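You operate a simulated robot arm through the tools that you are given. There is no shell and no other tool. Be economical: measure what you need, move in short steps, check, and stop when the job is done.

You are at the controls of a simulated robot arm. One attempt, no reset.

## Task
Take the green patch plug from the top of the short desk and leave it on top of the green metal box. Then take the yellow connector on the top of the short desk and put it away on the upper step of the ledge cabinet. Then take the white spool from the top of the long desk and leave it on the orange notebook. Then take the red patch plug from the top of the long bench and leave it on top of the grey charger. Then press the purple mute key to switch it off. Then take the grey spool on the top of the long bench and put it away on the top of the long desk. Then put the black patch lead on the top of the plug bench. Then fetch the white adapter and set it on the small blue coil. Then close the right small drawer. Then fetch the tray marked "fail" from the top of the long desk and set it on the top of the plug bench. Then stack the 12 V power adapter from the top of the long desk on top of the 9 V power adapter. Then put the orange panel on the top of the long bench. Then take the teal patch lead on the top of the long desk and put it away on the top of the long bench. Then pull the left small drawer open. Keep to this order. Set down upright: green patch plug, yellow connector, red patch plug, white adapter.

The check looks at the end state, three seconds after you hand in, the way a careful person would. Anything else that was tipped, shoved, dropped, spilled or broken makes it a failure.

## Robot
A 7-joint arm with a vacuum gripper on a trunk, on a base that drives. Base frame: it is fixed to the floor where the robot stands at the start and does not move with it; the origin is under the middle of the robot, x ahead of it, y to its left, z up. Readings come in mm, degrees, newtons and seconds.
Its first joint turns from -149.0 to 149.0 degrees. Places, roughly: black patch lead (23x3x2 cm) [-1000, 500, 900]; green metal box (6x9x5 cm) [800, -300, 800]; green patch plug (3x3x6 cm) [800, 0, 800]; green tray, red tray [750, 1000, 750]; grey charger (6x7x3 cm) [-700, 700, 900]; grey spool (6x6x4 cm) [-900, 700, 900]; left small drawer [-900, -500, 900]; orange notebook [1000, 500, 750]; orange panel (13x18x2 cm) [1000, 1800, 700]; power adapter [750, 1250, 750]; purple mute key [-700, -1900, 800]; red patch plug (3x3x6 cm) [-800, 800, 900]; right small drawer [-800, -200, 900]; small blue coil (5x5x3 cm) [900, 600, 700]; teal patch lead (23x3x2 cm) [700, 1700, 700]; top of the long bench [-900, 500, 800]; top of the long desk [1000, 1200, 700]; top of the plug bench [400, -3800, 800]; upper step of the ledge cabinet (72x21 cm) [1580, -3960, 1160]; white adapter (3x3x5 cm) [-1100, 1000, 1300]; white spool (6x6x4 cm) [700, 500, 700]; yellow connector (3x3x6 cm) [900, -100, 800]. Payload 1.06 kg.
Tool frame: the origin (TCP) lies in the middle of the cups' lips, and z points out of the cups. The gripper has 1 cup of 24 mm across, covering 24 by 24 mm (tool x, y); the bellows give 8 mm. With the vacuum on, a cup seals on a smooth face that it is pressed against (1 to 4 N); it does not hold porous or soft things. The pull reaches 23 N.
Orientation is that of the tool frame in the base frame, as a unit quaternion [x, y, z, w]. With the cups facing straight down, the tool's x points along the base's -x, its y along +y and its z along -z.

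## Interface
- The arm moves only by the tool arm_command. Its argument "series" is a list of rows, each an object (a shift or turn left out is 0, a gripper value left out holds the last) with "xyz": the shift along the tool's x, y, z in units of 30 mm (1.0 is 30 mm), a list of three; "rot": the turn, a rotation vector about the tool's x, y, z in units of 5 degrees (1.0 is 5 degrees), a list of three; "suction": the vacuum: 1 switches it on, 0 off. In form: [{"xyz": [x, y, z], "rot": [rx, ry, rz], "suction": suction}, ...]. A call has 1 to 20 rows; each row shifts and turns the commanded pose from where the row before left it, along the tool's axes as they then stand. A call with a number of a shift or a turn outside -1 to 1 is refused whole. Each row takes 0.2 s and may step no farther than 50 mm and 8.6 degrees from the row before; otherwise, or with a gripper value out of range, the whole call is refused. A pose out of reach is approached as far as the arm can. The call stops where the force on the tool passes 40 N (or 10 N more than at its start, if that is more) or the arm is blocked; 0.2 s more then pass. The pull builds up within a second once a cup has sealed. Time passes only in rows, and 0.2 s behind the last, so rows that do not move give it time. It gives the time, the measured TCP pose, the force on the tool (base axes) and the pull of the vacuum at its end, in the units of the frame above (readings bear some noise), with the torque about the TCP (base axes, N m) and any sound that the robot's microphone picked up, and new pictures: "pictures" is both (left out), scene, wrist or none.
- Cameras (640 x 400 px; columns grow to the right, rows downward): "scene" is now at [10.1, 181.8, 1481.3]; the picture's right is [0.18, -0.98, 0.00], its down [-0.92, -0.17, -0.36] and it looks along [0.36, 0.07, -0.93] (base axes); focal length 214 px, centre (320, 200). "wrist" rides on the gripper at [78, 19, -96] in the tool frame; the picture's right is [-0.24, 0.97, 0.00], its down [-0.71, -0.17, -0.69] and it looks along [-0.67, -0.16, 0.73] (tool axes); focal length 243 px, centre (320, 200). There is no depth. A picture from a camera that has moved, and an enlarged one, comes with that camera's place and axes in the base frame and with its lens.
- raise_lower(by): slides the trunk up (or, below 0, down) by that many mm; the arm and the scene camera ride with it, the base frame stays. It gives what a move gives, with no picture.
- drive_base(legs): drives the robot by 1 to 6 legs, each [ahead, turn to the left] in mm and degrees, along the robot's own axes; the way and the turn of a leg run together, so that a leg with both is an arc; at most 1500 mm and 180 degrees a leg. The arm and the cameras ride along, it lands a little off, and it stops where it bumps. It gives what a move gives, and a new picture of the scene camera.
- pan_tilt(pan, tilt): turns the head with the scene camera to pan (to the left, within 155 degrees either way) and tilt (down, from -29 to 69), counted from straight ahead of the robot. It gives what a move gives, and a new picture of the scene camera.
- close_up(camera, box): a new picture of the part [left, top, right, bottom] of that camera's present view, enlarged. It takes no simulated time.
- close_job(): hands the job in; it is judged then, once.

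Go step by step. Nothing tells you exact positions but the pictures and the camera data: compare them with the known pose of the tool, close in by small moves and look again before you grip or let go. The budget is 577 turns and 360 pictures, counting those below and the enlarged ones. Unless the task says otherwise, let go and move clear before handing in.

The tools are called as name(argument=value, ...) on one line, values as JSON. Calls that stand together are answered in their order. arm_command: Moves the arm, as the interface text tells. Its arguments: {"type":"object","properties":{"series":{"type":"array","items":{"type":"object","properties":{"xyz":{"type":"array","items":{"type":"number"}},"rot":{"type":"array","items":{"type":"number"}},"suction":{"type":"number"}}}},"pictures":{"type":"string","enum":["both","scene","wrist","none"]}},"required":["series"]} The other tools are called the same way: raise_lower (by) slides the trunk up or down; drive_base (legs) drives the base; pan_tilt (pan, tilt) turns the head that bears the scene camera; close_up (camera, box) takes an enlarged picture of a part of a camera's view; close_job () hands the job in.

At the start:

```text
clock: 0.0
ee_pos: [-8.6, 678.3, 1000.3]
tool_rot: [0.0, 1.0, -0.001, 0.0]
force: [0.1, 0.4, 1.2]
ft_torque: [0.02, 0.0, 0.01]
pull: 0.1
trunk travel left (down, up): [-575.0, 135.0]
robot x, y, heading: [0.5, -0.8, -0.0]
head pan, tilt: [10.6, 68.8]
```

scene: 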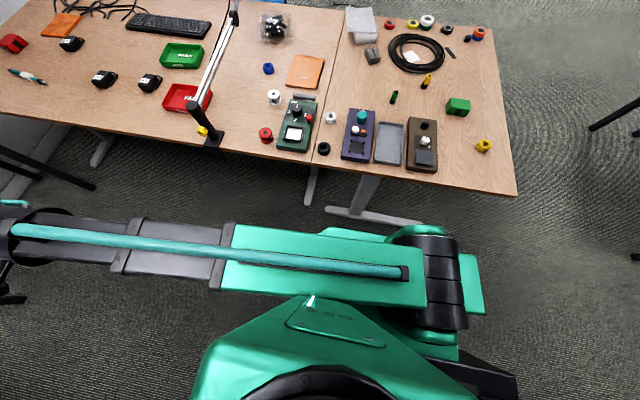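
wrist: 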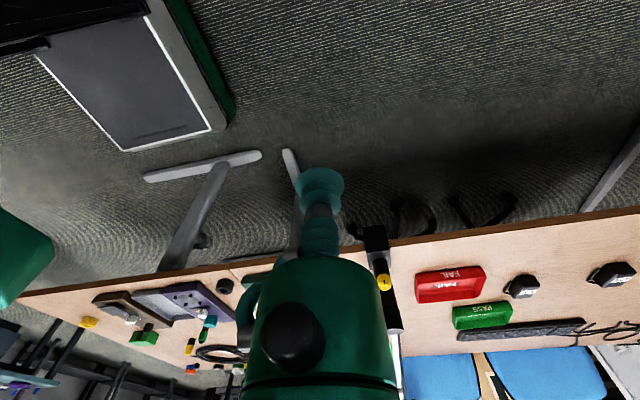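

I see the long desk on the left and the short desk ahead with the plugs. I'll enlarge the short desk area to locate the green patch plug and the green metal box.

close_up(camera="scene", box=[340, 0, 520, 200])

close_up(camera="scene", box=[0, 0, 350, 200])

```text
2.00 times, centred on (430, 100) of scene
camera zoom: at [10.1, 181.8, 1481.3], right [0.18, -0.98, 0.0], down [-0.92, -0.17, -0.36], along [0.36, 0.07, -0.93], focal length 429 px, centre (100, 400)
```

zoom: 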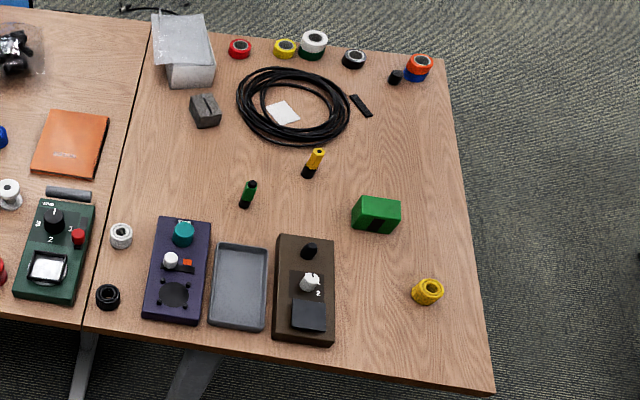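

```text
1.83 times, centred on (175, 100) of scene
camera zoom: at [10.1, 181.8, 1481.3], right [0.18, -0.98, 0.0], down [-0.92, -0.17, -0.36], along [0.36, 0.07, -0.93], focal length 392 px, centre (585, 383)
```

zoom: 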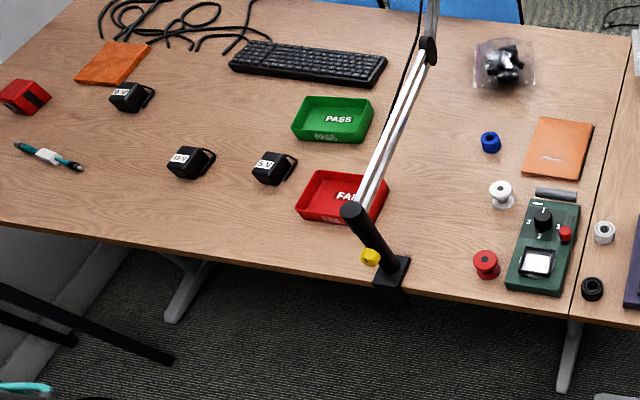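

The green plug stands near (820, 8), on a desk top at about z=745. I'm swinging the arm round to the front, keeping inside the lamp.

arm_command(series=[{"xyz": [-0.936, -0.267, 0]}, {"xyz": [-0.936, -0.267, 0]}, {"xyz": [-0.936, -0.267, 0]}, {"xyz": [-0.936, -0.267, 0]}, {"xyz": [-0.936, -0.267, 0]}, {"xyz": [-0.936, -0.267, 0]}, {"xyz": [-0.936, -0.267, 0]}, {"xyz": [-0.936, -0.267, 0]}, {"xyz": [-0.936, -0.267, 0]}, {"xyz": [-0.936, -0.267, 0]}, {"xyz": [-0.936, -0.267, 0]}, {"xyz": [-0.917, -0.792, 0]}, {"xyz": [-0.917, -0.792, 0]}, {"xyz": [-0.917, -0.792, 0]}, {"xyz": [-0.917, -0.792, 0]}, {"xyz": [-0.917, -0.792, 0]}, {"xyz": [-0.917, -0.792, 0]}, {"xyz": [-0.917, -0.792, 0]}, {"xyz": [-0.917, -0.792, 0]}], pictures="scene")

```text
clock: 4.0
ee_pos: [520.7, 398.4, 999.7]
tool_rot: [0.0, 1.0, 0.0, 0.0]
force: [-0.1, -0.7, 0.0]
ft_torque: [0.01, 0.01, 0.01]
pull: 0.0
trunk travel left (down, up): [-575.0, 135.0]
robot x, y, heading: [-2.1, -0.4, -0.3]
head pan, tilt: [10.6, 68.8]
camera scene: at [10.2, 181.6, 1481.4], right [0.18, -0.98, 0.0], down [-0.92, -0.17, -0.36], along [0.36, 0.07, -0.93], focal length 214 px, centre (320, 200)
```

scene: 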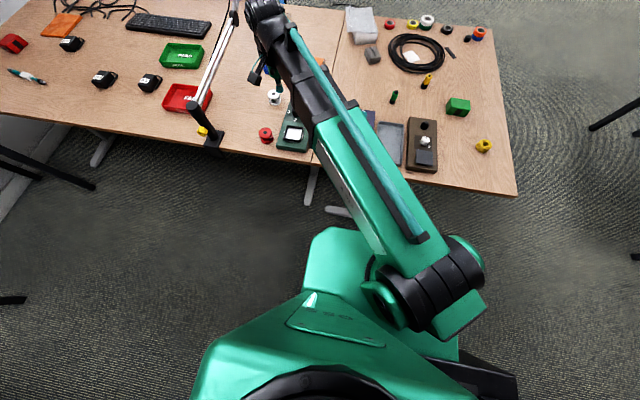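

The arm swings well. Carrying on to just short of the green plug.

arm_command(series=[{"xyz": [-0.542, -0.917, 0]}, {"xyz": [-0.542, -0.917, 0]}, {"xyz": [-0.542, -0.917, 0]}, {"xyz": [-0.542, -0.917, 0]}, {"xyz": [-0.542, -0.917, 0]}, {"xyz": [-0.542, -0.917, 0]}, {"xyz": [-0.542, -0.917, 0]}, {"xyz": [-0.542, -0.917, 0]}, {"xyz": [-0.7, -0.7, 0.4]}, {"xyz": [-0.7, -0.7, 0.4]}, {"xyz": [-0.7, -0.7, 0.4]}, {"xyz": [-0.7, -0.7, 0.4]}, {"xyz": [-0.7, -0.7, 0.4]}, {"xyz": [-0.7, -0.7, 0.4]}, {"xyz": [-0.7, -0.7, 0.4]}, {"xyz": [-0.6, -0.7, 0.4]}])

```text
clock: 7.4
ee_pos: [816.1, 12.5, 903.3]
tool_rot: [-0.001, 1.0, -0.001, 0.0]
force: [-0.6, 0.0, 0.6]
ft_torque: [0.04, 0.0, 0.02]
pull: 0.2
trunk travel left (down, up): [-575.0, 135.0]
robot x, y, heading: [-1.6, -1.6, -0.2]
head pan, tilt: [10.6, 68.8]
camera scene: at [10.4, 181.5, 1481.4], right [0.18, -0.98, 0.0], down [-0.92, -0.17, -0.36], along [0.36, 0.07, -0.93], focal length 214 px, centre (320, 200)
camera wrist: at [738.5, 29.7, 998.0], right [0.23, 0.97, 0.0], down [0.71, -0.17, 0.69], along [0.67, -0.16, -0.73], focal length 243 px, centre (320, 200)
```

scene: 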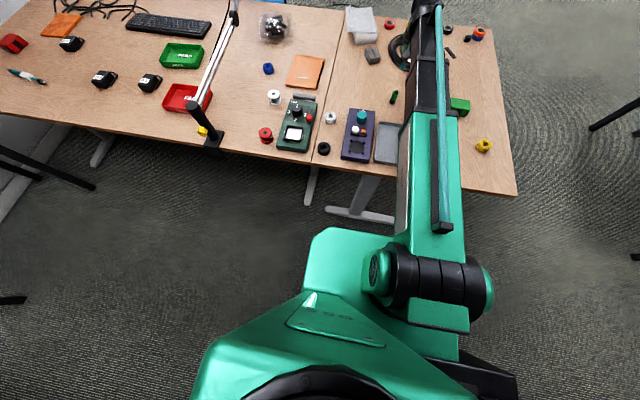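
wrist: 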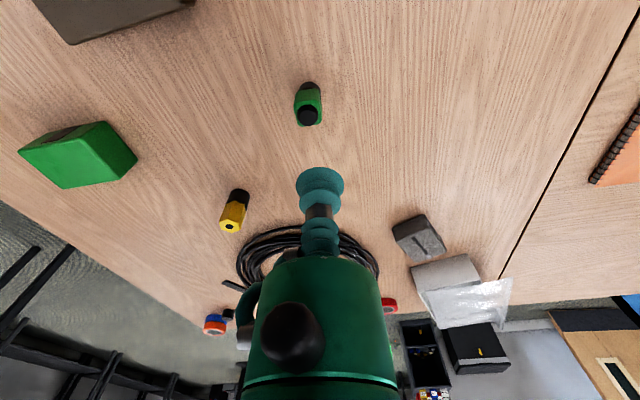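

The plug stands with its black nose up. I'll enlarge the wrist view to aim at its top.

close_up(camera="wrist", box=[200, 60, 420, 240])

```text
2.22 times, centred on (310, 150) of wrist
camera zoom: at [738.5, 29.7, 998.0], right [0.23, 0.97, 0.0], down [0.71, -0.17, 0.69], along [0.67, -0.16, -0.73], focal length 539 px, centre (342, 311)
```

zoom: 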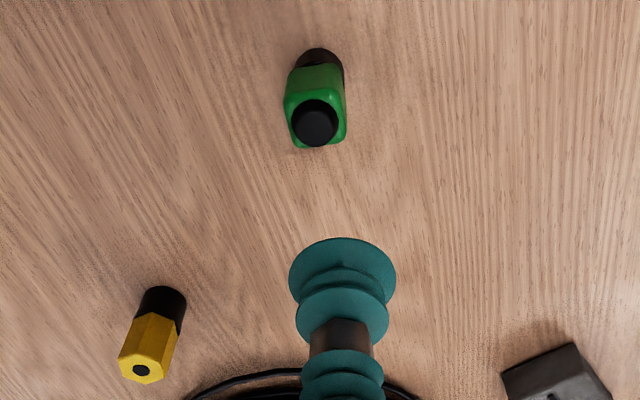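

Aligning above the plug and lowering to about z=835.

arm_command(series=[{"xyz": [-0.13, -0.4, 0.8]}, {"xyz": [0, 0, 0.8]}, {"xyz": [0, 0, 0.67]}], pictures="none")

close_up(camera="wrist", box=[240, 60, 400, 220])

```text
clock: 8.2
ee_pos: [819.7, -0.2, 835.8]
tool_rot: [0.0, 1.0, 0.001, 0.0]
force: [-0.2, 0.2, -0.2]
ft_torque: [0.01, 0.04, 0.02]
pull: 0.0
trunk travel left (down, up): [-575.0, 135.0]
robot x, y, heading: [0.9, 0.2, 0.0]
head pan, tilt: [10.6, 68.8]
```

```text
2.50 times, centred on (320, 140) of wrist
camera zoom: at [742.1, 17.8, 929.4], right [0.24, 0.97, 0.0], down [0.71, -0.17, 0.69], along [0.67, -0.16, -0.73], focal length 606 px, centre (320, 350)
```

zoom: 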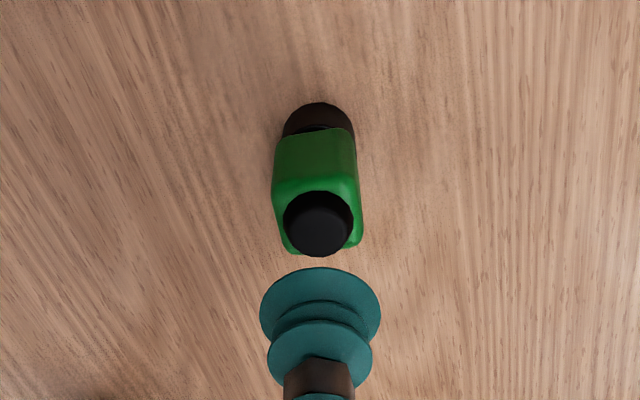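

The cap is a bit small, at about 17 mm, with its top near z=801. I'll switch on the vacuum and press gently to see if it seals.

arm_command(series=[{"xyz": [0, -0.03, 0.8], "suction": 1}, {"xyz": [0, 0, 0.3]}, {"xyz": [0, 0, 0.07]}, {"xyz": [0, 0, 0.07]}, {"xyz": [0, 0, 0.0]}, {"xyz": [0, 0, 0.0]}, {"xyz": [0, 0, 0.0]}], pictures="wrist")

```text
clock: 9.8
ee_pos: [820.1, -1.5, 798.1]
tool_rot: [0.0, 1.0, 0.0, 0.0]
force: [0.2, 0.5, -0.3]
ft_torque: [0.02, 0.02, -0.02]
pull: 0.0
trunk travel left (down, up): [-575.0, 135.0]
robot x, y, heading: [0.3, 2.5, -0.2]
head pan, tilt: [10.6, 68.8]
camera wrist: at [741.4, 16.0, 892.4], right [0.24, 0.97, 0.0], down [0.71, -0.17, 0.69], along [0.67, -0.16, -0.73], focal length 243 px, centre (320, 200)
```

wrist: 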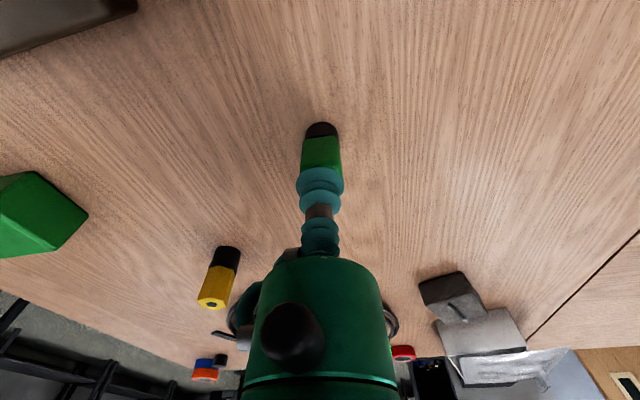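

Nearly touching and no force yet, so I'll go down in 2 mm steps.

arm_command(series=[{"xyz": [0, 0, 0.07]}, {"xyz": [0, 0, 0.07]}, {"xyz": [0, 0, 0]}, {"xyz": [0, 0, 0]}, {"xyz": [0, 0, 0]}], pictures="none")

close_up(camera="wrist", box=[240, 90, 400, 250])

```text
clock: 11.0
ee_pos: [817.5, -0.5, 793.9]
tool_rot: [0.0, 1.0, 0.0, 0.0]
force: [-0.2, -0.1, -0.6]
ft_torque: [-0.02, 0.02, 0.01]
pull: 0.1
trunk travel left (down, up): [-575.0, 135.0]
robot x, y, heading: [-0.5, 2.2, 0.1]
head pan, tilt: [10.6, 68.8]
```

```text
2.50 times, centred on (320, 170) of wrist
camera zoom: at [741.4, 16.1, 888.2], right [0.24, 0.97, 0.0], down [0.71, -0.17, 0.69], along [0.67, -0.16, -0.73], focal length 606 px, centre (320, 275)
```

zoom: 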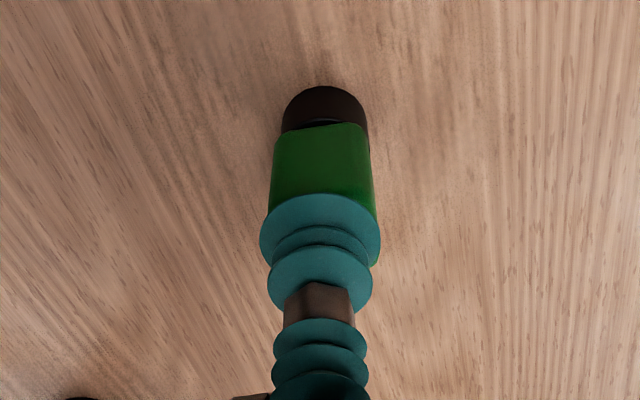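

Still no contact force, so I'm going lower.

arm_command(series=[{"xyz": [0, 0, 0.07]}, {"xyz": [0, 0, 0.07]}, {"xyz": [0, 0, 0]}, {"xyz": [0, 0, 0]}, {"xyz": [0, 0, 0]}], pictures="none")

close_up(camera="wrist", box=[240, 90, 400, 250])

```text
clock: 12.2
ee_pos: [819.4, -1.4, 790.2]
tool_rot: [-0.001, 1.0, 0.0, 0.0]
force: [-0.3, -0.3, 0.0]
ft_torque: [0.01, 0.06, 0.0]
pull: 0.1
trunk travel left (down, up): [-575.0, 135.0]
robot x, y, heading: [1.9, 0.1, 0.3]
head pan, tilt: [10.6, 68.8]
```

```text
2.50 times, centred on (320, 170) of wrist
camera zoom: at [741.3, 16.1, 884.0], right [0.24, 0.97, 0.0], down [0.71, -0.17, 0.69], along [0.67, -0.16, -0.73], focal length 606 px, centre (320, 275)
```

zoom: 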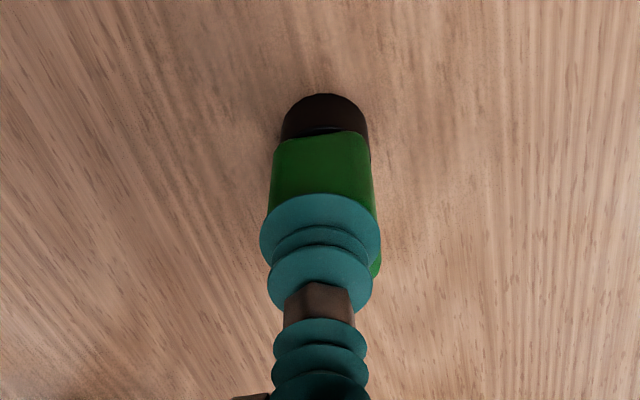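

arm_command(series=[{"xyz": [0, 0, 0.07]}, {"xyz": [0, 0, 0.07]}, {"xyz": [0, 0, 0]}, {"xyz": [0, 0, 0]}], pictures="none")

close_up(camera="wrist", box=[240, 90, 400, 250])

```text
clock: 13.2
ee_pos: [818.7, -1.1, 785.6]
tool_rot: [0.0, 1.0, 0.0, 0.0]
force: [-0.9, 0.1, 3.4]
ft_torque: [0.0, 0.01, -0.01]
pull: 0.0
trunk travel left (down, up): [-575.0, 135.0]
robot x, y, heading: [-0.3, 0.2, -0.1]
head pan, tilt: [10.6, 68.8]
```

```text
2.50 times, centred on (320, 170) of wrist
camera zoom: at [741.2, 16.4, 880.1], right [0.24, 0.97, 0.0], down [0.71, -0.17, 0.69], along [0.67, -0.16, -0.73], focal length 606 px, centre (320, 275)
```

zoom: 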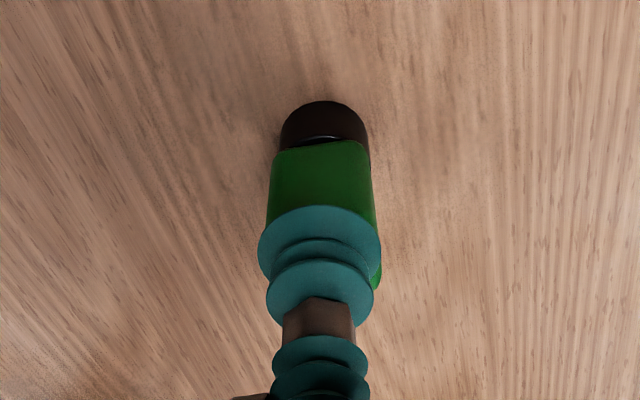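

Contact came at z≈787 without a seal. With that height, both views put the cap centre at about (828, -3), so I'm 9 mm short of it and will re-centre.

arm_command(series=[{"xyz": [0, 0, -0.5]}, {"xyz": [-0.3, -0.05, 0]}, {"xyz": [0, 0, 0.3]}, {"xyz": [0, 0, 0.13]}, {"xyz": [0, 0, 0.07]}, {"xyz": [0, 0, 0]}, {"xyz": [0, 0, 0]}, {"xyz": [0, 0, 0]}], pictures="none")

close_up(camera="wrist", box=[240, 90, 400, 250])

```text
clock: 15.0
ee_pos: [828.4, -2.6, 787.7]
tool_rot: [0.0, 1.0, 0.0, 0.001]
force: [4.6, 0.0, 13.9]
ft_torque: [0.01, -0.05, 0.03]
pull: 22.3
trunk travel left (down, up): [-575.0, 135.0]
robot x, y, heading: [2.2, -3.0, 0.0]
head pan, tilt: [10.6, 68.8]
```

```text
2.50 times, centred on (320, 170) of wrist
camera zoom: at [750.5, 15.2, 880.9], right [0.24, 0.97, 0.0], down [0.71, -0.17, 0.69], along [0.67, -0.16, -0.73], focal length 606 px, centre (320, 275)
```

zoom: 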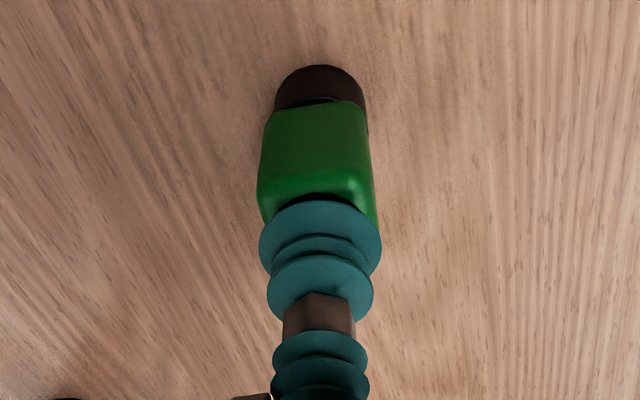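

Sealed with 22 N pull. I'll lift and move towards the green box.

arm_command(series=[{"xyz": [0, 0, -0.3]}, {"xyz": [0, 0, -0.7]}, {"xyz": [0, 0, -1]}, {"xyz": [0, 0, -1]}, {"xyz": [0, 0, -1]}, {"xyz": [0.1, -1, 0]}, {"xyz": [0.1, -1, 0]}, {"xyz": [0.1, -1, 0]}, {"xyz": [0.1, -1, 0]}, {"xyz": [0.1, -1, 0]}, {"xyz": [0.1, -1, 0]}, {"xyz": [0.1, -1, 0]}], pictures="both")

```text
clock: 17.6
ee_pos: [806.5, -213.6, 905.5]
tool_rot: [0.0, 1.0, 0.0, 0.0]
force: [0.8, 0.0, -1.8]
ft_torque: [0.01, 0.02, 0.03]
pull: 22.5
trunk travel left (down, up): [-575.0, 135.0]
robot x, y, heading: [2.1, 2.6, 0.1]
head pan, tilt: [10.6, 68.8]
camera scene: at [10.2, 181.4, 1481.4], right [0.18, -0.98, 0.0], down [-0.92, -0.17, -0.36], along [0.36, 0.07, -0.93], focal length 214 px, centre (320, 200)
camera wrist: at [729.6, -196.4, 999.7], right [0.24, 0.97, 0.0], down [0.71, -0.17, 0.69], along [0.67, -0.16, -0.73], focal length 243 px, centre (320, 200)
```

scene: 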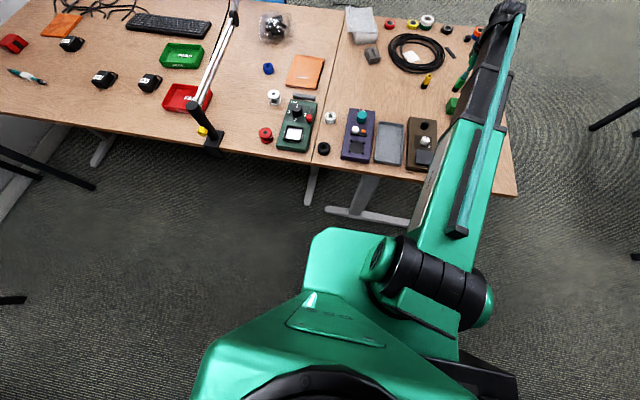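
wrist: 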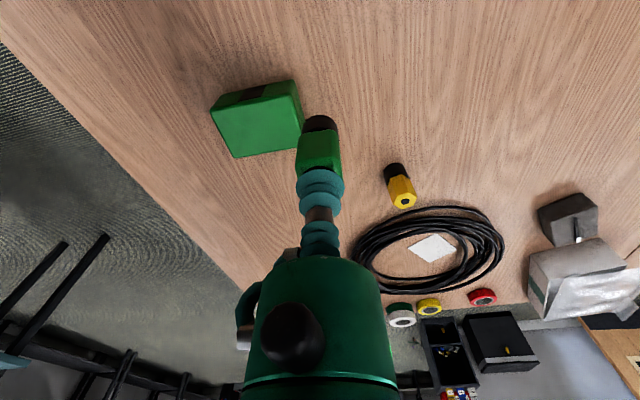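

The box top centre comes out at about (820, -276). I'll move over it and look again.

arm_command(series=[{"xyz": [-0.2, -1, 0]}, {"xyz": [-0.25, -1, 0]}, {"xyz": [0, -0.08, 0.6]}, {"xyz": [0, 0, 0.6]}, {"xyz": [0, 0, 0]}], pictures="none")

close_up(camera="wrist", box=[220, 60, 440, 240])

```text
clock: 18.8
ee_pos: [821.2, -275.3, 869.5]
tool_rot: [0.0, 1.0, -0.001, -0.001]
force: [0.8, 0.6, -0.3]
ft_torque: [0.02, 0.03, 0.0]
pull: 23.4
trunk travel left (down, up): [-575.0, 135.0]
robot x, y, heading: [2.1, 2.1, 0.2]
head pan, tilt: [10.6, 68.8]
```

```text
2.22 times, centred on (330, 150) of wrist
camera zoom: at [742.2, -258.1, 964.5], right [0.24, 0.97, 0.0], down [0.71, -0.17, 0.68], along [0.67, -0.16, -0.73], focal length 539 px, centre (298, 311)
```

zoom: 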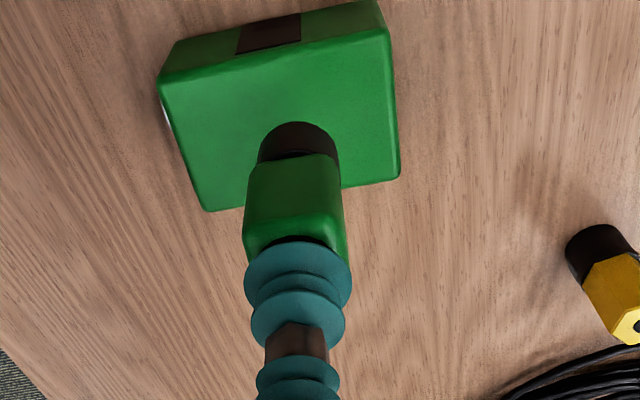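

The plug sits over the box, about 5 mm off centre in y. I'll correct that and lower it slowly.

arm_command(series=[{"xyz": [0, -0.17, 0.6]}, {"xyz": [0, 0, 0.2]}, {"xyz": [0, 0, 0.07]}, {"xyz": [0, 0, 0]}], pictures="none")

close_up(camera="wrist", box=[220, 60, 440, 240])

```text
clock: 19.8
ee_pos: [819.4, -280.2, 845.4]
tool_rot: [-0.001, 1.0, 0.0, 0.0]
force: [0.7, 0.0, -1.4]
ft_torque: [0.04, -0.03, 0.02]
pull: 23.3
trunk travel left (down, up): [-575.0, 135.0]
robot x, y, heading: [-5.0, -1.5, 0.2]
head pan, tilt: [10.6, 68.8]
```

```text
2.22 times, centred on (330, 150) of wrist
camera zoom: at [743.1, -263.0, 938.1], right [0.24, 0.97, 0.0], down [0.71, -0.17, 0.69], along [0.67, -0.16, -0.73], focal length 539 px, centre (298, 311)
```

zoom: 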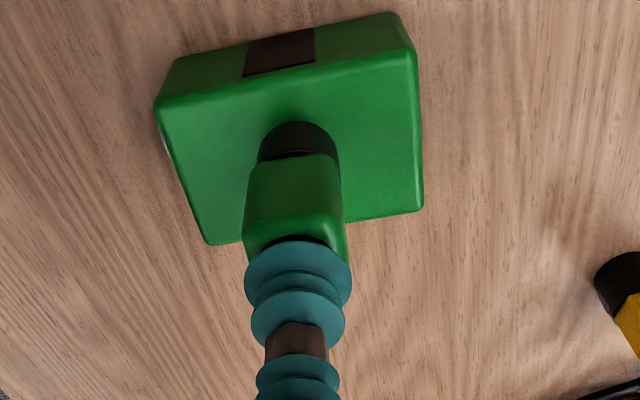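

arm_command(series=[{"xyz": [0, 0, 0.1]}, {"xyz": [0, 0, 0.1]}, {"xyz": [0, 0, 0]}], pictures="none")

close_up(camera="wrist", box=[220, 60, 440, 240])

```text
clock: 20.6
ee_pos: [819.9, -280.6, 838.6]
tool_rot: [0.0, 1.0, 0.0, 0.0]
force: [-1.2, 0.3, -1.3]
ft_torque: [0.05, 0.02, 0.03]
pull: 22.6
trunk travel left (down, up): [-575.0, 135.0]
robot x, y, heading: [1.1, -1.7, -0.2]
head pan, tilt: [10.6, 68.8]
```

```text
2.22 times, centred on (330, 150) of wrist
camera zoom: at [743.1, -262.9, 932.1], right [0.24, 0.97, 0.0], down [0.71, -0.17, 0.69], along [0.67, -0.16, -0.73], focal length 539 px, centre (298, 311)
```

zoom: 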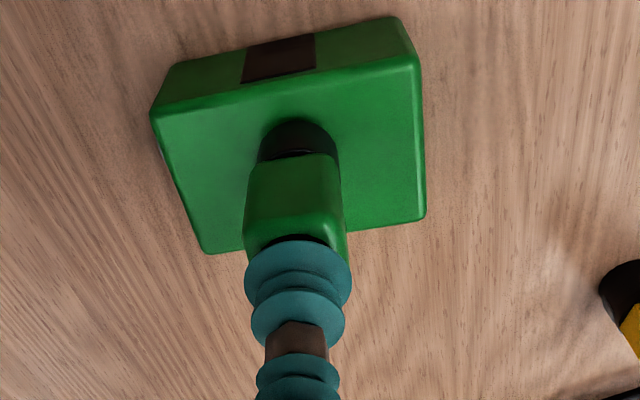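

arm_command(series=[{"xyz": [0, 0, 0.07]}, {"xyz": [0, 0, 0.07]}, {"xyz": [0, 0, 0]}], pictures="none")

```text
clock: 21.4
ee_pos: [820.7, -280.5, 833.2]
tool_rot: [0.001, 1.0, 0.0, 0.0]
force: [0.6, -0.8, -1.0]
ft_torque: [0.02, -0.01, 0.03]
pull: 23.3
trunk travel left (down, up): [-575.0, 135.0]
robot x, y, heading: [4.0, 1.4, 0.1]
head pan, tilt: [10.6, 68.8]
```

arm_command(series=[{"xyz": [0, 0, 0.07]}, {"xyz": [0, 0, 0.07]}, {"xyz": [0, 0, 0]}], pictures="none")

close_up(camera="wrist", box=[220, 60, 440, 240])

```text
clock: 22.2
ee_pos: [820.5, -279.5, 832.9]
tool_rot: [0.0, 1.0, 0.001, 0.001]
force: [2.6, 0.7, 12.9]
ft_torque: [0.05, -0.02, 0.0]
pull: 22.8
trunk travel left (down, up): [-575.0, 135.0]
robot x, y, heading: [-2.1, -0.4, 0.2]
head pan, tilt: [10.6, 68.8]
```

```text
2.22 times, centred on (330, 150) of wrist
camera zoom: at [742.4, -262.9, 925.8], right [0.24, 0.97, 0.0], down [0.71, -0.17, 0.69], along [0.67, -0.16, -0.73], focal length 539 px, centre (298, 311)
```

zoom: 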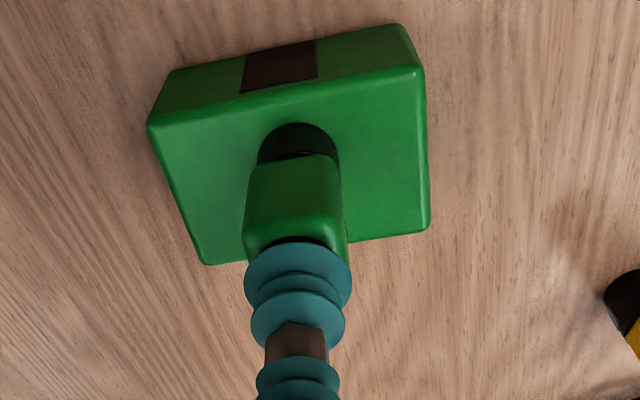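

Contact is firm at z≈832. I'll ease off 2 mm, let go and lift clear.

arm_command(series=[{"xyz": [0, 0, -0.07]}, {"suction": 0}, {}, {}, {}, {"xyz": [0, 0, -0.1]}, {"xyz": [0, 0, -0.3]}, {"xyz": [0, 0, -1]}, {"xyz": [0, 0, -1]}], pictures="wrist")

```text
clock: 24.2
ee_pos: [821.1, -281.4, 905.1]
tool_rot: [0.0, 1.0, 0.0, 0.001]
force: [0.5, -0.1, -0.1]
ft_torque: [0.01, -0.02, 0.0]
pull: 0.0
trunk travel left (down, up): [-575.0, 135.0]
robot x, y, heading: [-0.0, -1.5, 0.4]
head pan, tilt: [10.6, 68.8]
camera wrist: at [743.4, -263.5, 998.9], right [0.24, 0.97, 0.0], down [0.71, -0.17, 0.69], along [0.67, -0.16, -0.73], focal length 243 px, centre (320, 200)
```

wrist: 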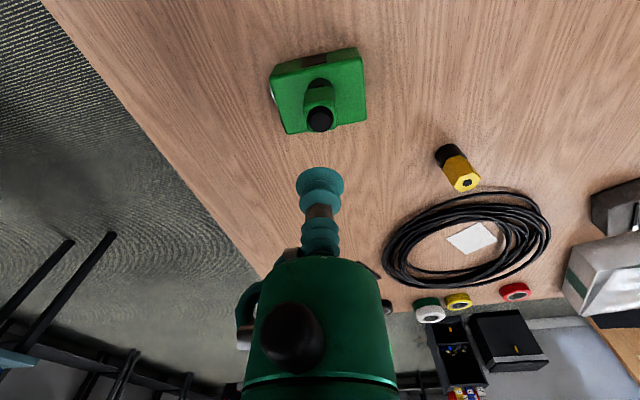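

The plug stands upright on the box. The yellow connector next; both views place its top near (947, -144).

arm_command(series=[{"xyz": [-0.8, 0.9, 0]}, {"xyz": [-0.8, 0.9, 0]}, {"xyz": [-0.8, 0.9, 0]}, {"xyz": [-0.8, 0.9, 0.5]}, {"xyz": [-0.8, 0.9, 0.5]}, {"xyz": [-0.2, 0.07, 0.8]}, {}], pictures="none")

close_up(camera="wrist", box=[220, 60, 440, 240])

```text
clock: 25.8
ee_pos: [948.5, -143.1, 847.9]
tool_rot: [0.0, 1.0, 0.0, 0.0]
force: [1.1, -0.1, -0.2]
ft_torque: [-0.04, -0.04, 0.02]
pull: 0.1
trunk travel left (down, up): [-575.0, 135.0]
robot x, y, heading: [-3.0, 1.9, 0.2]
head pan, tilt: [10.6, 68.8]
```

```text
2.22 times, centred on (330, 150) of wrist
camera zoom: at [870.4, -125.9, 942.2], right [0.24, 0.97, 0.0], down [0.71, -0.17, 0.69], along [0.67, -0.16, -0.73], focal length 539 px, centre (298, 311)
```

zoom: 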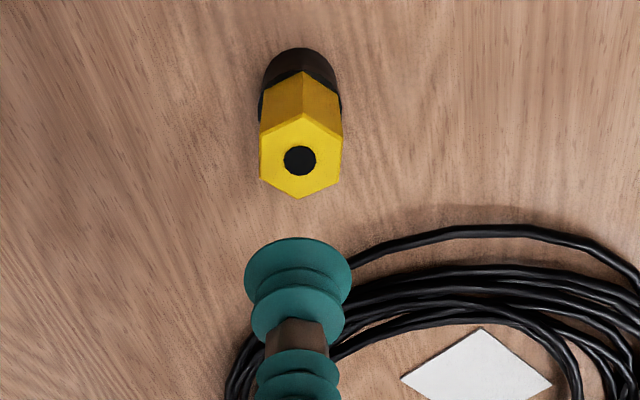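

arm_command(series=[{"xyz": [0, 0, 1], "suction": 1}, {"xyz": [0, 0, 0.6]}, {"xyz": [0, 0, 0.2]}, {"xyz": [0, 0, 0.07]}, {"xyz": [0, 0, 0.07]}, {}, {}, {}], pictures="none")

close_up(camera="wrist", box=[220, 60, 440, 240])

```text
clock: 27.6
ee_pos: [948.6, -143.8, 791.3]
tool_rot: [0.0, 1.0, -0.001, 0.0]
force: [0.2, -0.2, 0.0]
ft_torque: [0.01, 0.02, 0.02]
pull: 23.2
trunk travel left (down, up): [-575.0, 135.0]
robot x, y, heading: [1.6, 1.2, 0.0]
head pan, tilt: [10.6, 68.8]
```

```text
2.22 times, centred on (330, 150) of wrist
camera zoom: at [869.9, -125.7, 885.8], right [0.24, 0.97, 0.0], down [0.71, -0.17, 0.69], along [0.67, -0.16, -0.73], focal length 539 px, centre (298, 311)
```

zoom: 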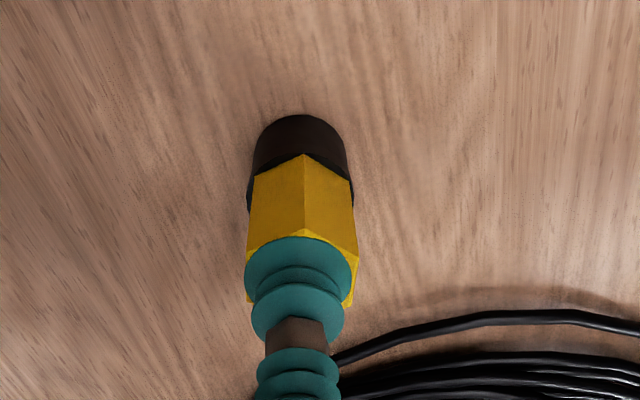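

Sealed. I'll lift, retract and get ready to drive.

arm_command(series=[{"xyz": [0, 0, -0.5]}, {"xyz": [0, 0, -1]}, {"xyz": [0, 0, -1]}, {"xyz": [0, 0, -1]}, {"xyz": [0.7, 0.3, -1]}, {"xyz": [0.9, 0.3, -0.8]}, {"xyz": [1, 0.3, -0.8]}, {"xyz": [1, 0.3, -0.8]}, {"xyz": [1, 0.3, 0]}, {"xyz": [1, 0.3, 0]}, {"xyz": [1, 0.3, 0]}, {"xyz": [1, 0.3, 0]}, {"xyz": [1, 0.3, 0]}, {"xyz": [1, 0.3, 0]}, {"xyz": [1, 0.3, 0]}, {"xyz": [1, 0.3, 0]}], pictures="wrist")

pan_tilt(pan=-70, tilt=20)

```text
clock: 31.0
ee_pos: [599.5, -34.8, 996.7]
tool_rot: [0.0, 1.0, 0.0, 0.0]
force: [0.1, -0.9, -0.8]
ft_torque: [0.0, -0.01, 0.01]
pull: 22.9
trunk travel left (down, up): [-575.0, 135.0]
robot x, y, heading: [2.7, 2.8, 0.1]
head pan, tilt: [10.6, 68.8]
camera wrist: at [522.0, -17.6, 1092.1], right [0.24, 0.97, 0.0], down [0.71, -0.17, 0.69], along [0.67, -0.16, -0.73], focal length 243 px, centre (320, 200)
```

wrist: 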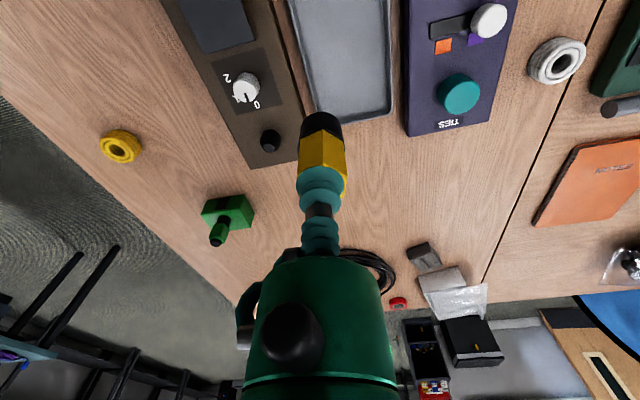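

```text
clock: 32.5
ee_pos: [599.5, -35.7, 998.1]
tool_rot: [0.001, 1.0, 0.001, 0.0]
force: [-0.6, -0.5, -0.9]
ft_torque: [0.0, -0.01, -0.01]
pull: 23.3
trunk travel left (down, up): [-575.0, 135.0]
robot x, y, heading: [2.3, -0.1, 0.1]
head pan, tilt: [-70.0, 20.0]
camera scene: at [-12.9, 83.9, 1548.9], right [-0.94, -0.34, 0.0], down [-0.12, 0.32, -0.94], along [0.32, -0.88, -0.34], focal length 214 px, centre (320, 200)
```

scene: 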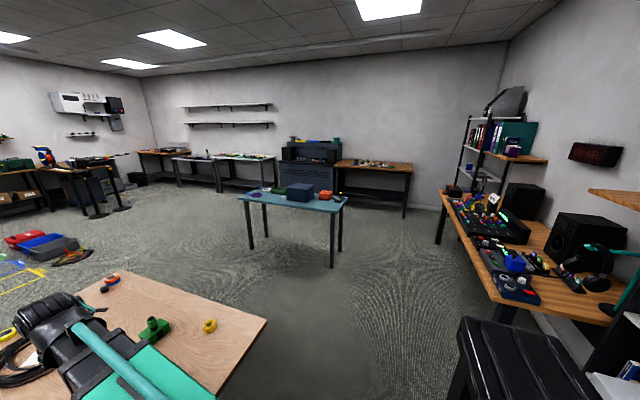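

I see the ledge cabinet on the far wall, with the plug bench to its right, and a table in between. I'll turn right and drive down the corridor at x≈0.

drive_base(legs=[[0, -90], [1300, 0]])

pan_tilt(pan=20, tilt=25)

```text
clock: 42.9
ee_pos: [-29.7, -1899.3, 997.6]
tool_rot: [0.704, 0.71, 0.0, 0.0]
force: [0.7, 0.5, -0.3]
ft_torque: [0.02, 0.03, 0.03]
pull: 22.9
trunk travel left (down, up): [-575.0, 135.0]
robot x, y, heading: [1.8, -1299.5, -89.4]
head pan, tilt: [-70.0, 20.0]
camera scene: at [83.2, -1283.7, 1548.9], right [-0.35, 0.94, 0.0], down [0.32, 0.12, -0.94], along [-0.88, -0.33, -0.34], focal length 214 px, centre (320, 200)
```

scene: 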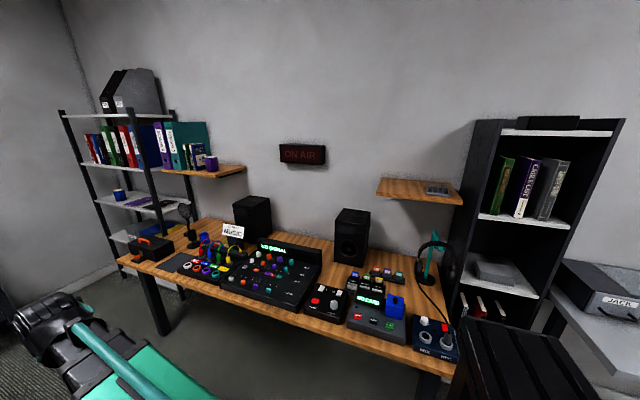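

```text
clock: 44.5
ee_pos: [-30.6, -1900.0, 996.7]
tool_rot: [0.704, 0.71, 0.0, 0.0]
force: [-0.9, -0.6, -0.4]
ft_torque: [-0.02, 0.04, 0.02]
pull: 23.3
trunk travel left (down, up): [-575.0, 135.0]
robot x, y, heading: [-1.4, -1299.6, -89.7]
head pan, tilt: [20.0, 25.0]
camera scene: at [202.6, -1337.5, 1540.8], right [-0.94, -0.35, 0.0], down [-0.15, 0.4, -0.91], along [0.32, -0.85, -0.42], focal length 214 px, centre (320, 200)
```

scene: 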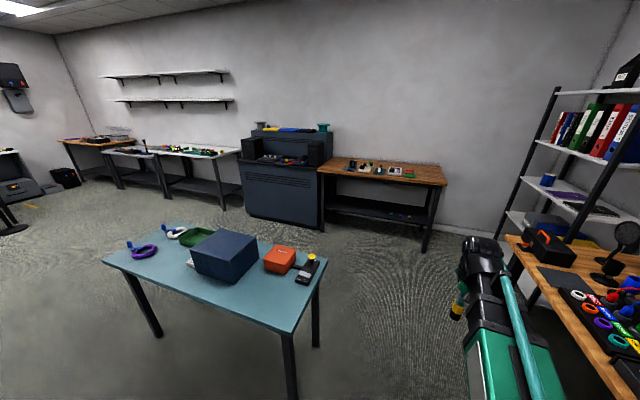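

The corridor is clear. I'm driving on past the table, then turning toward the cabinet.

drive_base(legs=[[1500, 0], [0, 90], [1480, 0]])

pan_tilt(pan=-80, tilt=25)

```text
clock: 62.8
ee_pos: [2115.8, -2717.1, 997.4]
tool_rot: [-0.018, 1.0, -0.001, 0.001]
force: [0.5, 0.3, -1.2]
ft_torque: [-0.01, 0.01, -0.03]
pull: 22.7
trunk travel left (down, up): [-575.0, 135.0]
robot x, y, heading: [1513.6, -2705.3, 2.1]
head pan, tilt: [20.0, 25.0]
camera scene: at [1548.4, -2501.2, 1540.8], right [0.38, -0.93, 0.0], down [-0.39, -0.16, -0.91], along [0.84, 0.34, -0.42], focal length 214 px, centre (320, 200)
```

scene: 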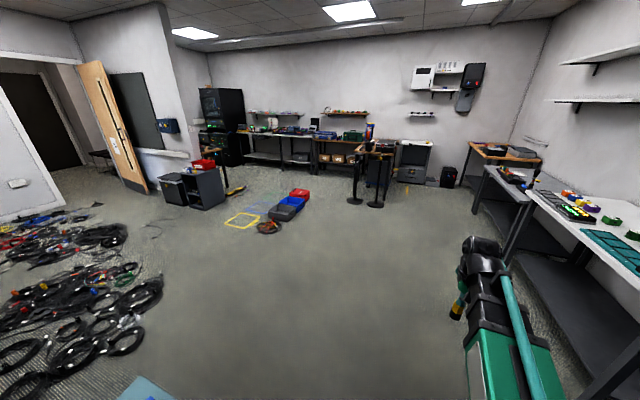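

```text
clock: 64.5
ee_pos: [2114.7, -2718.2, 998.6]
tool_rot: [-0.019, 1.0, 0.001, 0.0]
force: [-0.2, -0.1, -1.6]
ft_torque: [0.02, -0.01, -0.01]
pull: 22.9
trunk travel left (down, up): [-575.0, 135.0]
robot x, y, heading: [1517.5, -2703.1, 1.7]
head pan, tilt: [-80.0, 25.0]
camera scene: at [1482.4, -2626.0, 1540.8], right [-0.98, -0.21, 0.0], down [-0.09, 0.41, -0.91], along [0.19, -0.89, -0.42], focal length 214 px, centre (320, 200)
```

scene: 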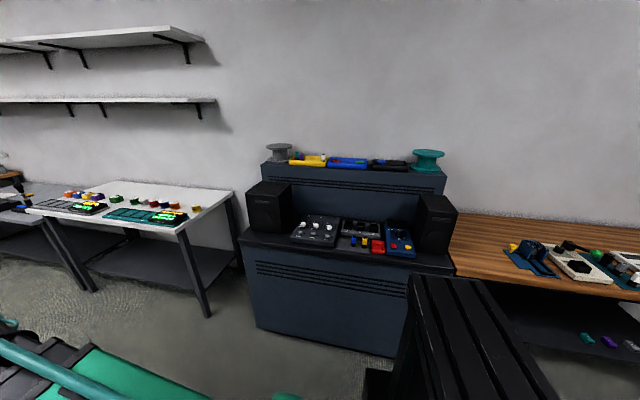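

Facing the stepped cabinet: the upper step holds spools and tool trays. I'll enlarge it to find a free spot.

close_up(camera="scene", box=[230, 130, 470, 280])

pan_tilt(pan=-100, tilt=50)

```text
2.67 times, centred on (350, 205) of scene
camera zoom: at [1482.4, -2626.0, 1540.8], right [-0.98, -0.21, 0.0], down [-0.09, 0.41, -0.91], along [0.19, -0.89, -0.42], focal length 572 px, centre (240, 187)
```

zoom: 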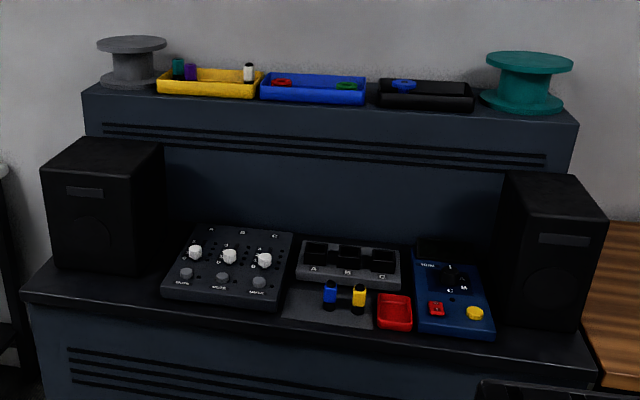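

```text
clock: 65.4
ee_pos: [2115.9, -2718.4, 997.6]
tool_rot: [-0.019, 1.0, 0.0, 0.0]
force: [0.9, -0.6, -0.8]
ft_torque: [0.01, 0.0, -0.03]
pull: 22.9
trunk travel left (down, up): [-575.0, 135.0]
robot x, y, heading: [1512.3, -2705.0, 2.0]
head pan, tilt: [-100.0, 50.0]
camera scene: at [1452.5, -2612.2, 1503.4], right [-0.99, 0.14, 0.0], down [0.1, 0.76, -0.64], along [-0.09, -0.64, -0.77], focal length 214 px, centre (320, 200)
```

scene: 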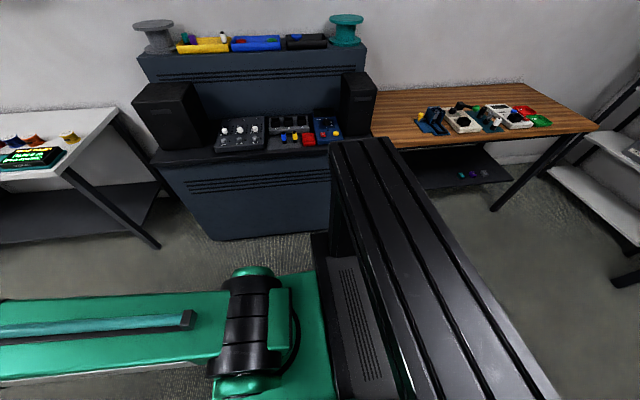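

The black slatted thing is the robot's own rear deck. I'll turn to face the cabinet, raise the trunk and arm, and approach.

drive_base(legs=[[0, -91]])

raise_lower(by=130)

arm_command(series=[{"xyz": [0, 0, -1]}, {"xyz": [0, 0, -1]}, {"xyz": [0, 0, -1]}, {"xyz": [0, 0, -1]}, {"xyz": [0, 0, -1]}, {"xyz": [0, 0, -1]}, {"xyz": [0, 0, -1]}], pictures="wrist")

pan_tilt(pan=15, tilt=30)

```text
clock: 69.7
ee_pos: [1494.9, -3305.8, 997.6]
tool_rot: [0.699, 0.715, 0.0, -0.001]
force: [-0.4, -0.3, 0.2]
ft_torque: [0.0, -0.01, 0.02]
pull: 22.9
trunk travel left (down, up): [-575.0, 135.0]
robot x, y, heading: [1514.9, -2704.6, -88.9]
head pan, tilt: [-100.0, 50.0]
camera scene: at [1607.0, -2643.4, 1503.3], right [0.15, 0.99, 0.0], down [0.76, -0.11, -0.64], along [-0.64, 0.1, -0.77], focal length 214 px, centre (320, 200)
```

scene: 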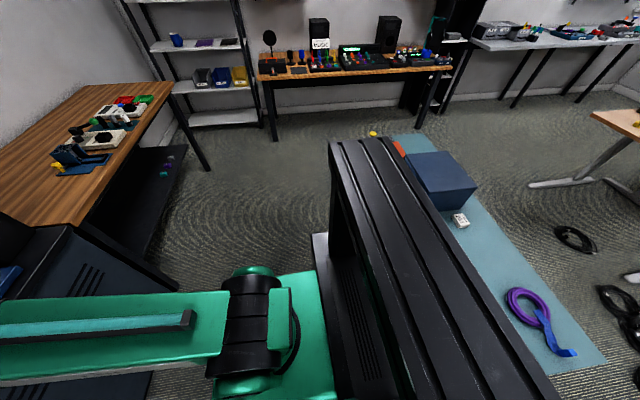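

```text
clock: 71.2
ee_pos: [1493.4, -3306.3, 1127.1]
tool_rot: [0.699, 0.715, 0.0, 0.0]
force: [0.6, 0.3, -0.7]
ft_torque: [0.04, 0.01, -0.01]
pull: 22.8
trunk travel left (down, up): [-705.0, 5.0]
robot x, y, heading: [1516.9, -2701.5, -88.5]
head pan, tilt: [-100.0, 50.0]
```

```text
clock: 72.4
ee_pos: [1493.7, -3309.1, 1267.3]
tool_rot: [0.699, 0.715, -0.006, 0.004]
force: [-1.1, -6.2, -13.6]
ft_torque: [-0.2, 0.19, -0.08]
pull: 22.5
trunk travel left (down, up): [-705.0, 5.0]
robot x, y, heading: [1515.2, -2705.1, -88.5]
head pan, tilt: [-100.0, 50.0]
stopped in row 5: the force on the tool passed its limit at 69 N (the readings are from after the stop); the commanded pose is now the measured one
camera wrist: at [1511.2, -3230.2, 1359.9], right [0.98, -0.21, 0.0], down [-0.15, -0.7, 0.7], along [-0.15, -0.68, -0.72], focal length 243 px, centre (320, 200)
```

wrist: 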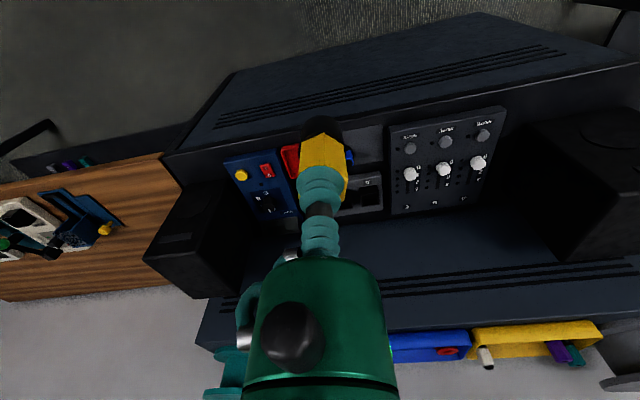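

```text
clock: 74.3
ee_pos: [1492.7, -3309.4, 1266.8]
tool_rot: [0.699, 0.715, -0.006, 0.003]
force: [0.0, -13.9, -28.4]
ft_torque: [-0.81, 0.66, -0.29]
pull: 22.9
trunk travel left (down, up): [-705.0, 5.0]
robot x, y, heading: [1512.2, -2709.0, -88.4]
head pan, tilt: [15.0, 30.0]
camera scene: at [1708.8, -2741.6, 1662.8], right [-0.96, -0.28, 0.0], down [-0.14, 0.48, -0.87], along [0.24, -0.83, -0.5], focal length 214 px, centre (320, 200)
```

scene: 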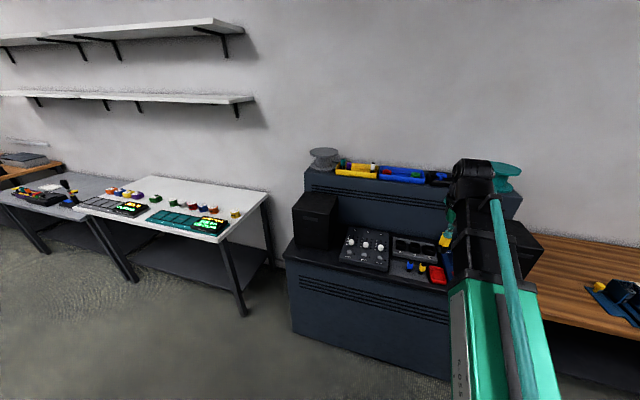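

The tool pressed on something, probably its own forearm in that folded pose. I'll back off downward and outward.

arm_command(series=[{"xyz": [0, 0, 0.5]}, {"xyz": [0, 0, 0.5]}, {"xyz": [-0.8, 0, 0]}], pictures="scene")

```text
clock: 75.2
ee_pos: [1493.1, -3333.5, 1239.5]
tool_rot: [0.699, 0.715, -0.005, 0.004]
force: [0.0, -0.4, -0.7]
ft_torque: [0.01, 0.0, 0.01]
pull: 22.6
trunk travel left (down, up): [-705.0, 5.0]
robot x, y, heading: [1514.1, -2707.3, -88.4]
head pan, tilt: [15.0, 30.0]
camera scene: at [1708.8, -2742.2, 1662.8], right [-0.96, -0.28, 0.0], down [-0.14, 0.48, -0.87], along [0.25, -0.83, -0.5], focal length 214 px, centre (320, 200)
```

scene: 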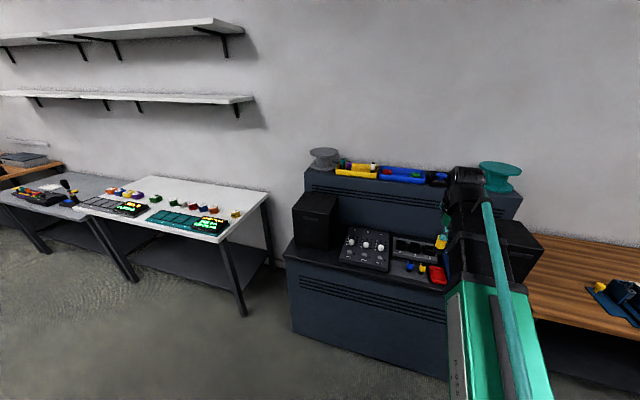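

Free again. I'll extend outward and rise so the wrist camera looks down onto the upper step.

arm_command(series=[{"xyz": [-1, 0, 0]}, {"xyz": [-1, 0, -0.3]}, {"xyz": [-1, 0, -0.5]}, {"xyz": [-1, 0, -0.6]}, {"xyz": [-0.5, 0, -1]}, {"xyz": [0, 0, -1]}, {"xyz": [0, 0, -1]}, {"xyz": [0, 0, -1]}], pictures="wrist")

```text
clock: 76.7
ee_pos: [1499.1, -3469.2, 1351.0]
tool_rot: [0.699, 0.715, -0.011, 0.009]
force: [0.0, -6.8, -12.8]
ft_torque: [-0.19, 0.18, -0.14]
pull: 23.5
trunk travel left (down, up): [-705.0, 5.0]
robot x, y, heading: [1511.7, -2707.6, -88.5]
head pan, tilt: [15.0, 30.0]
stopped in row 7: the force on the tool passed its limit at 67 N (the readings are from after the stop); the commanded pose is now the measured one
camera wrist: at [1516.7, -3389.5, 1442.5], right [0.98, -0.21, 0.0], down [-0.15, -0.69, 0.7], along [-0.15, -0.69, -0.71], focal length 243 px, centre (320, 200)
```

wrist: 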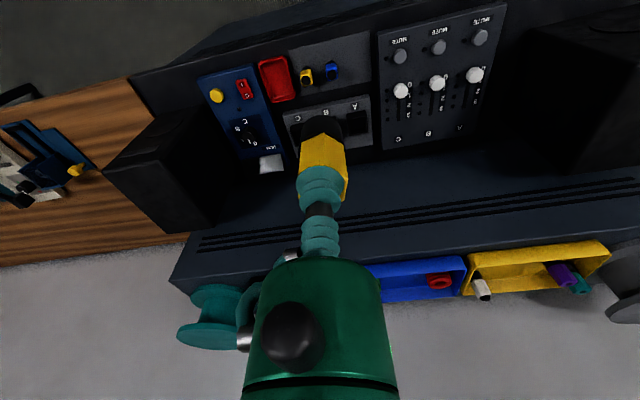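

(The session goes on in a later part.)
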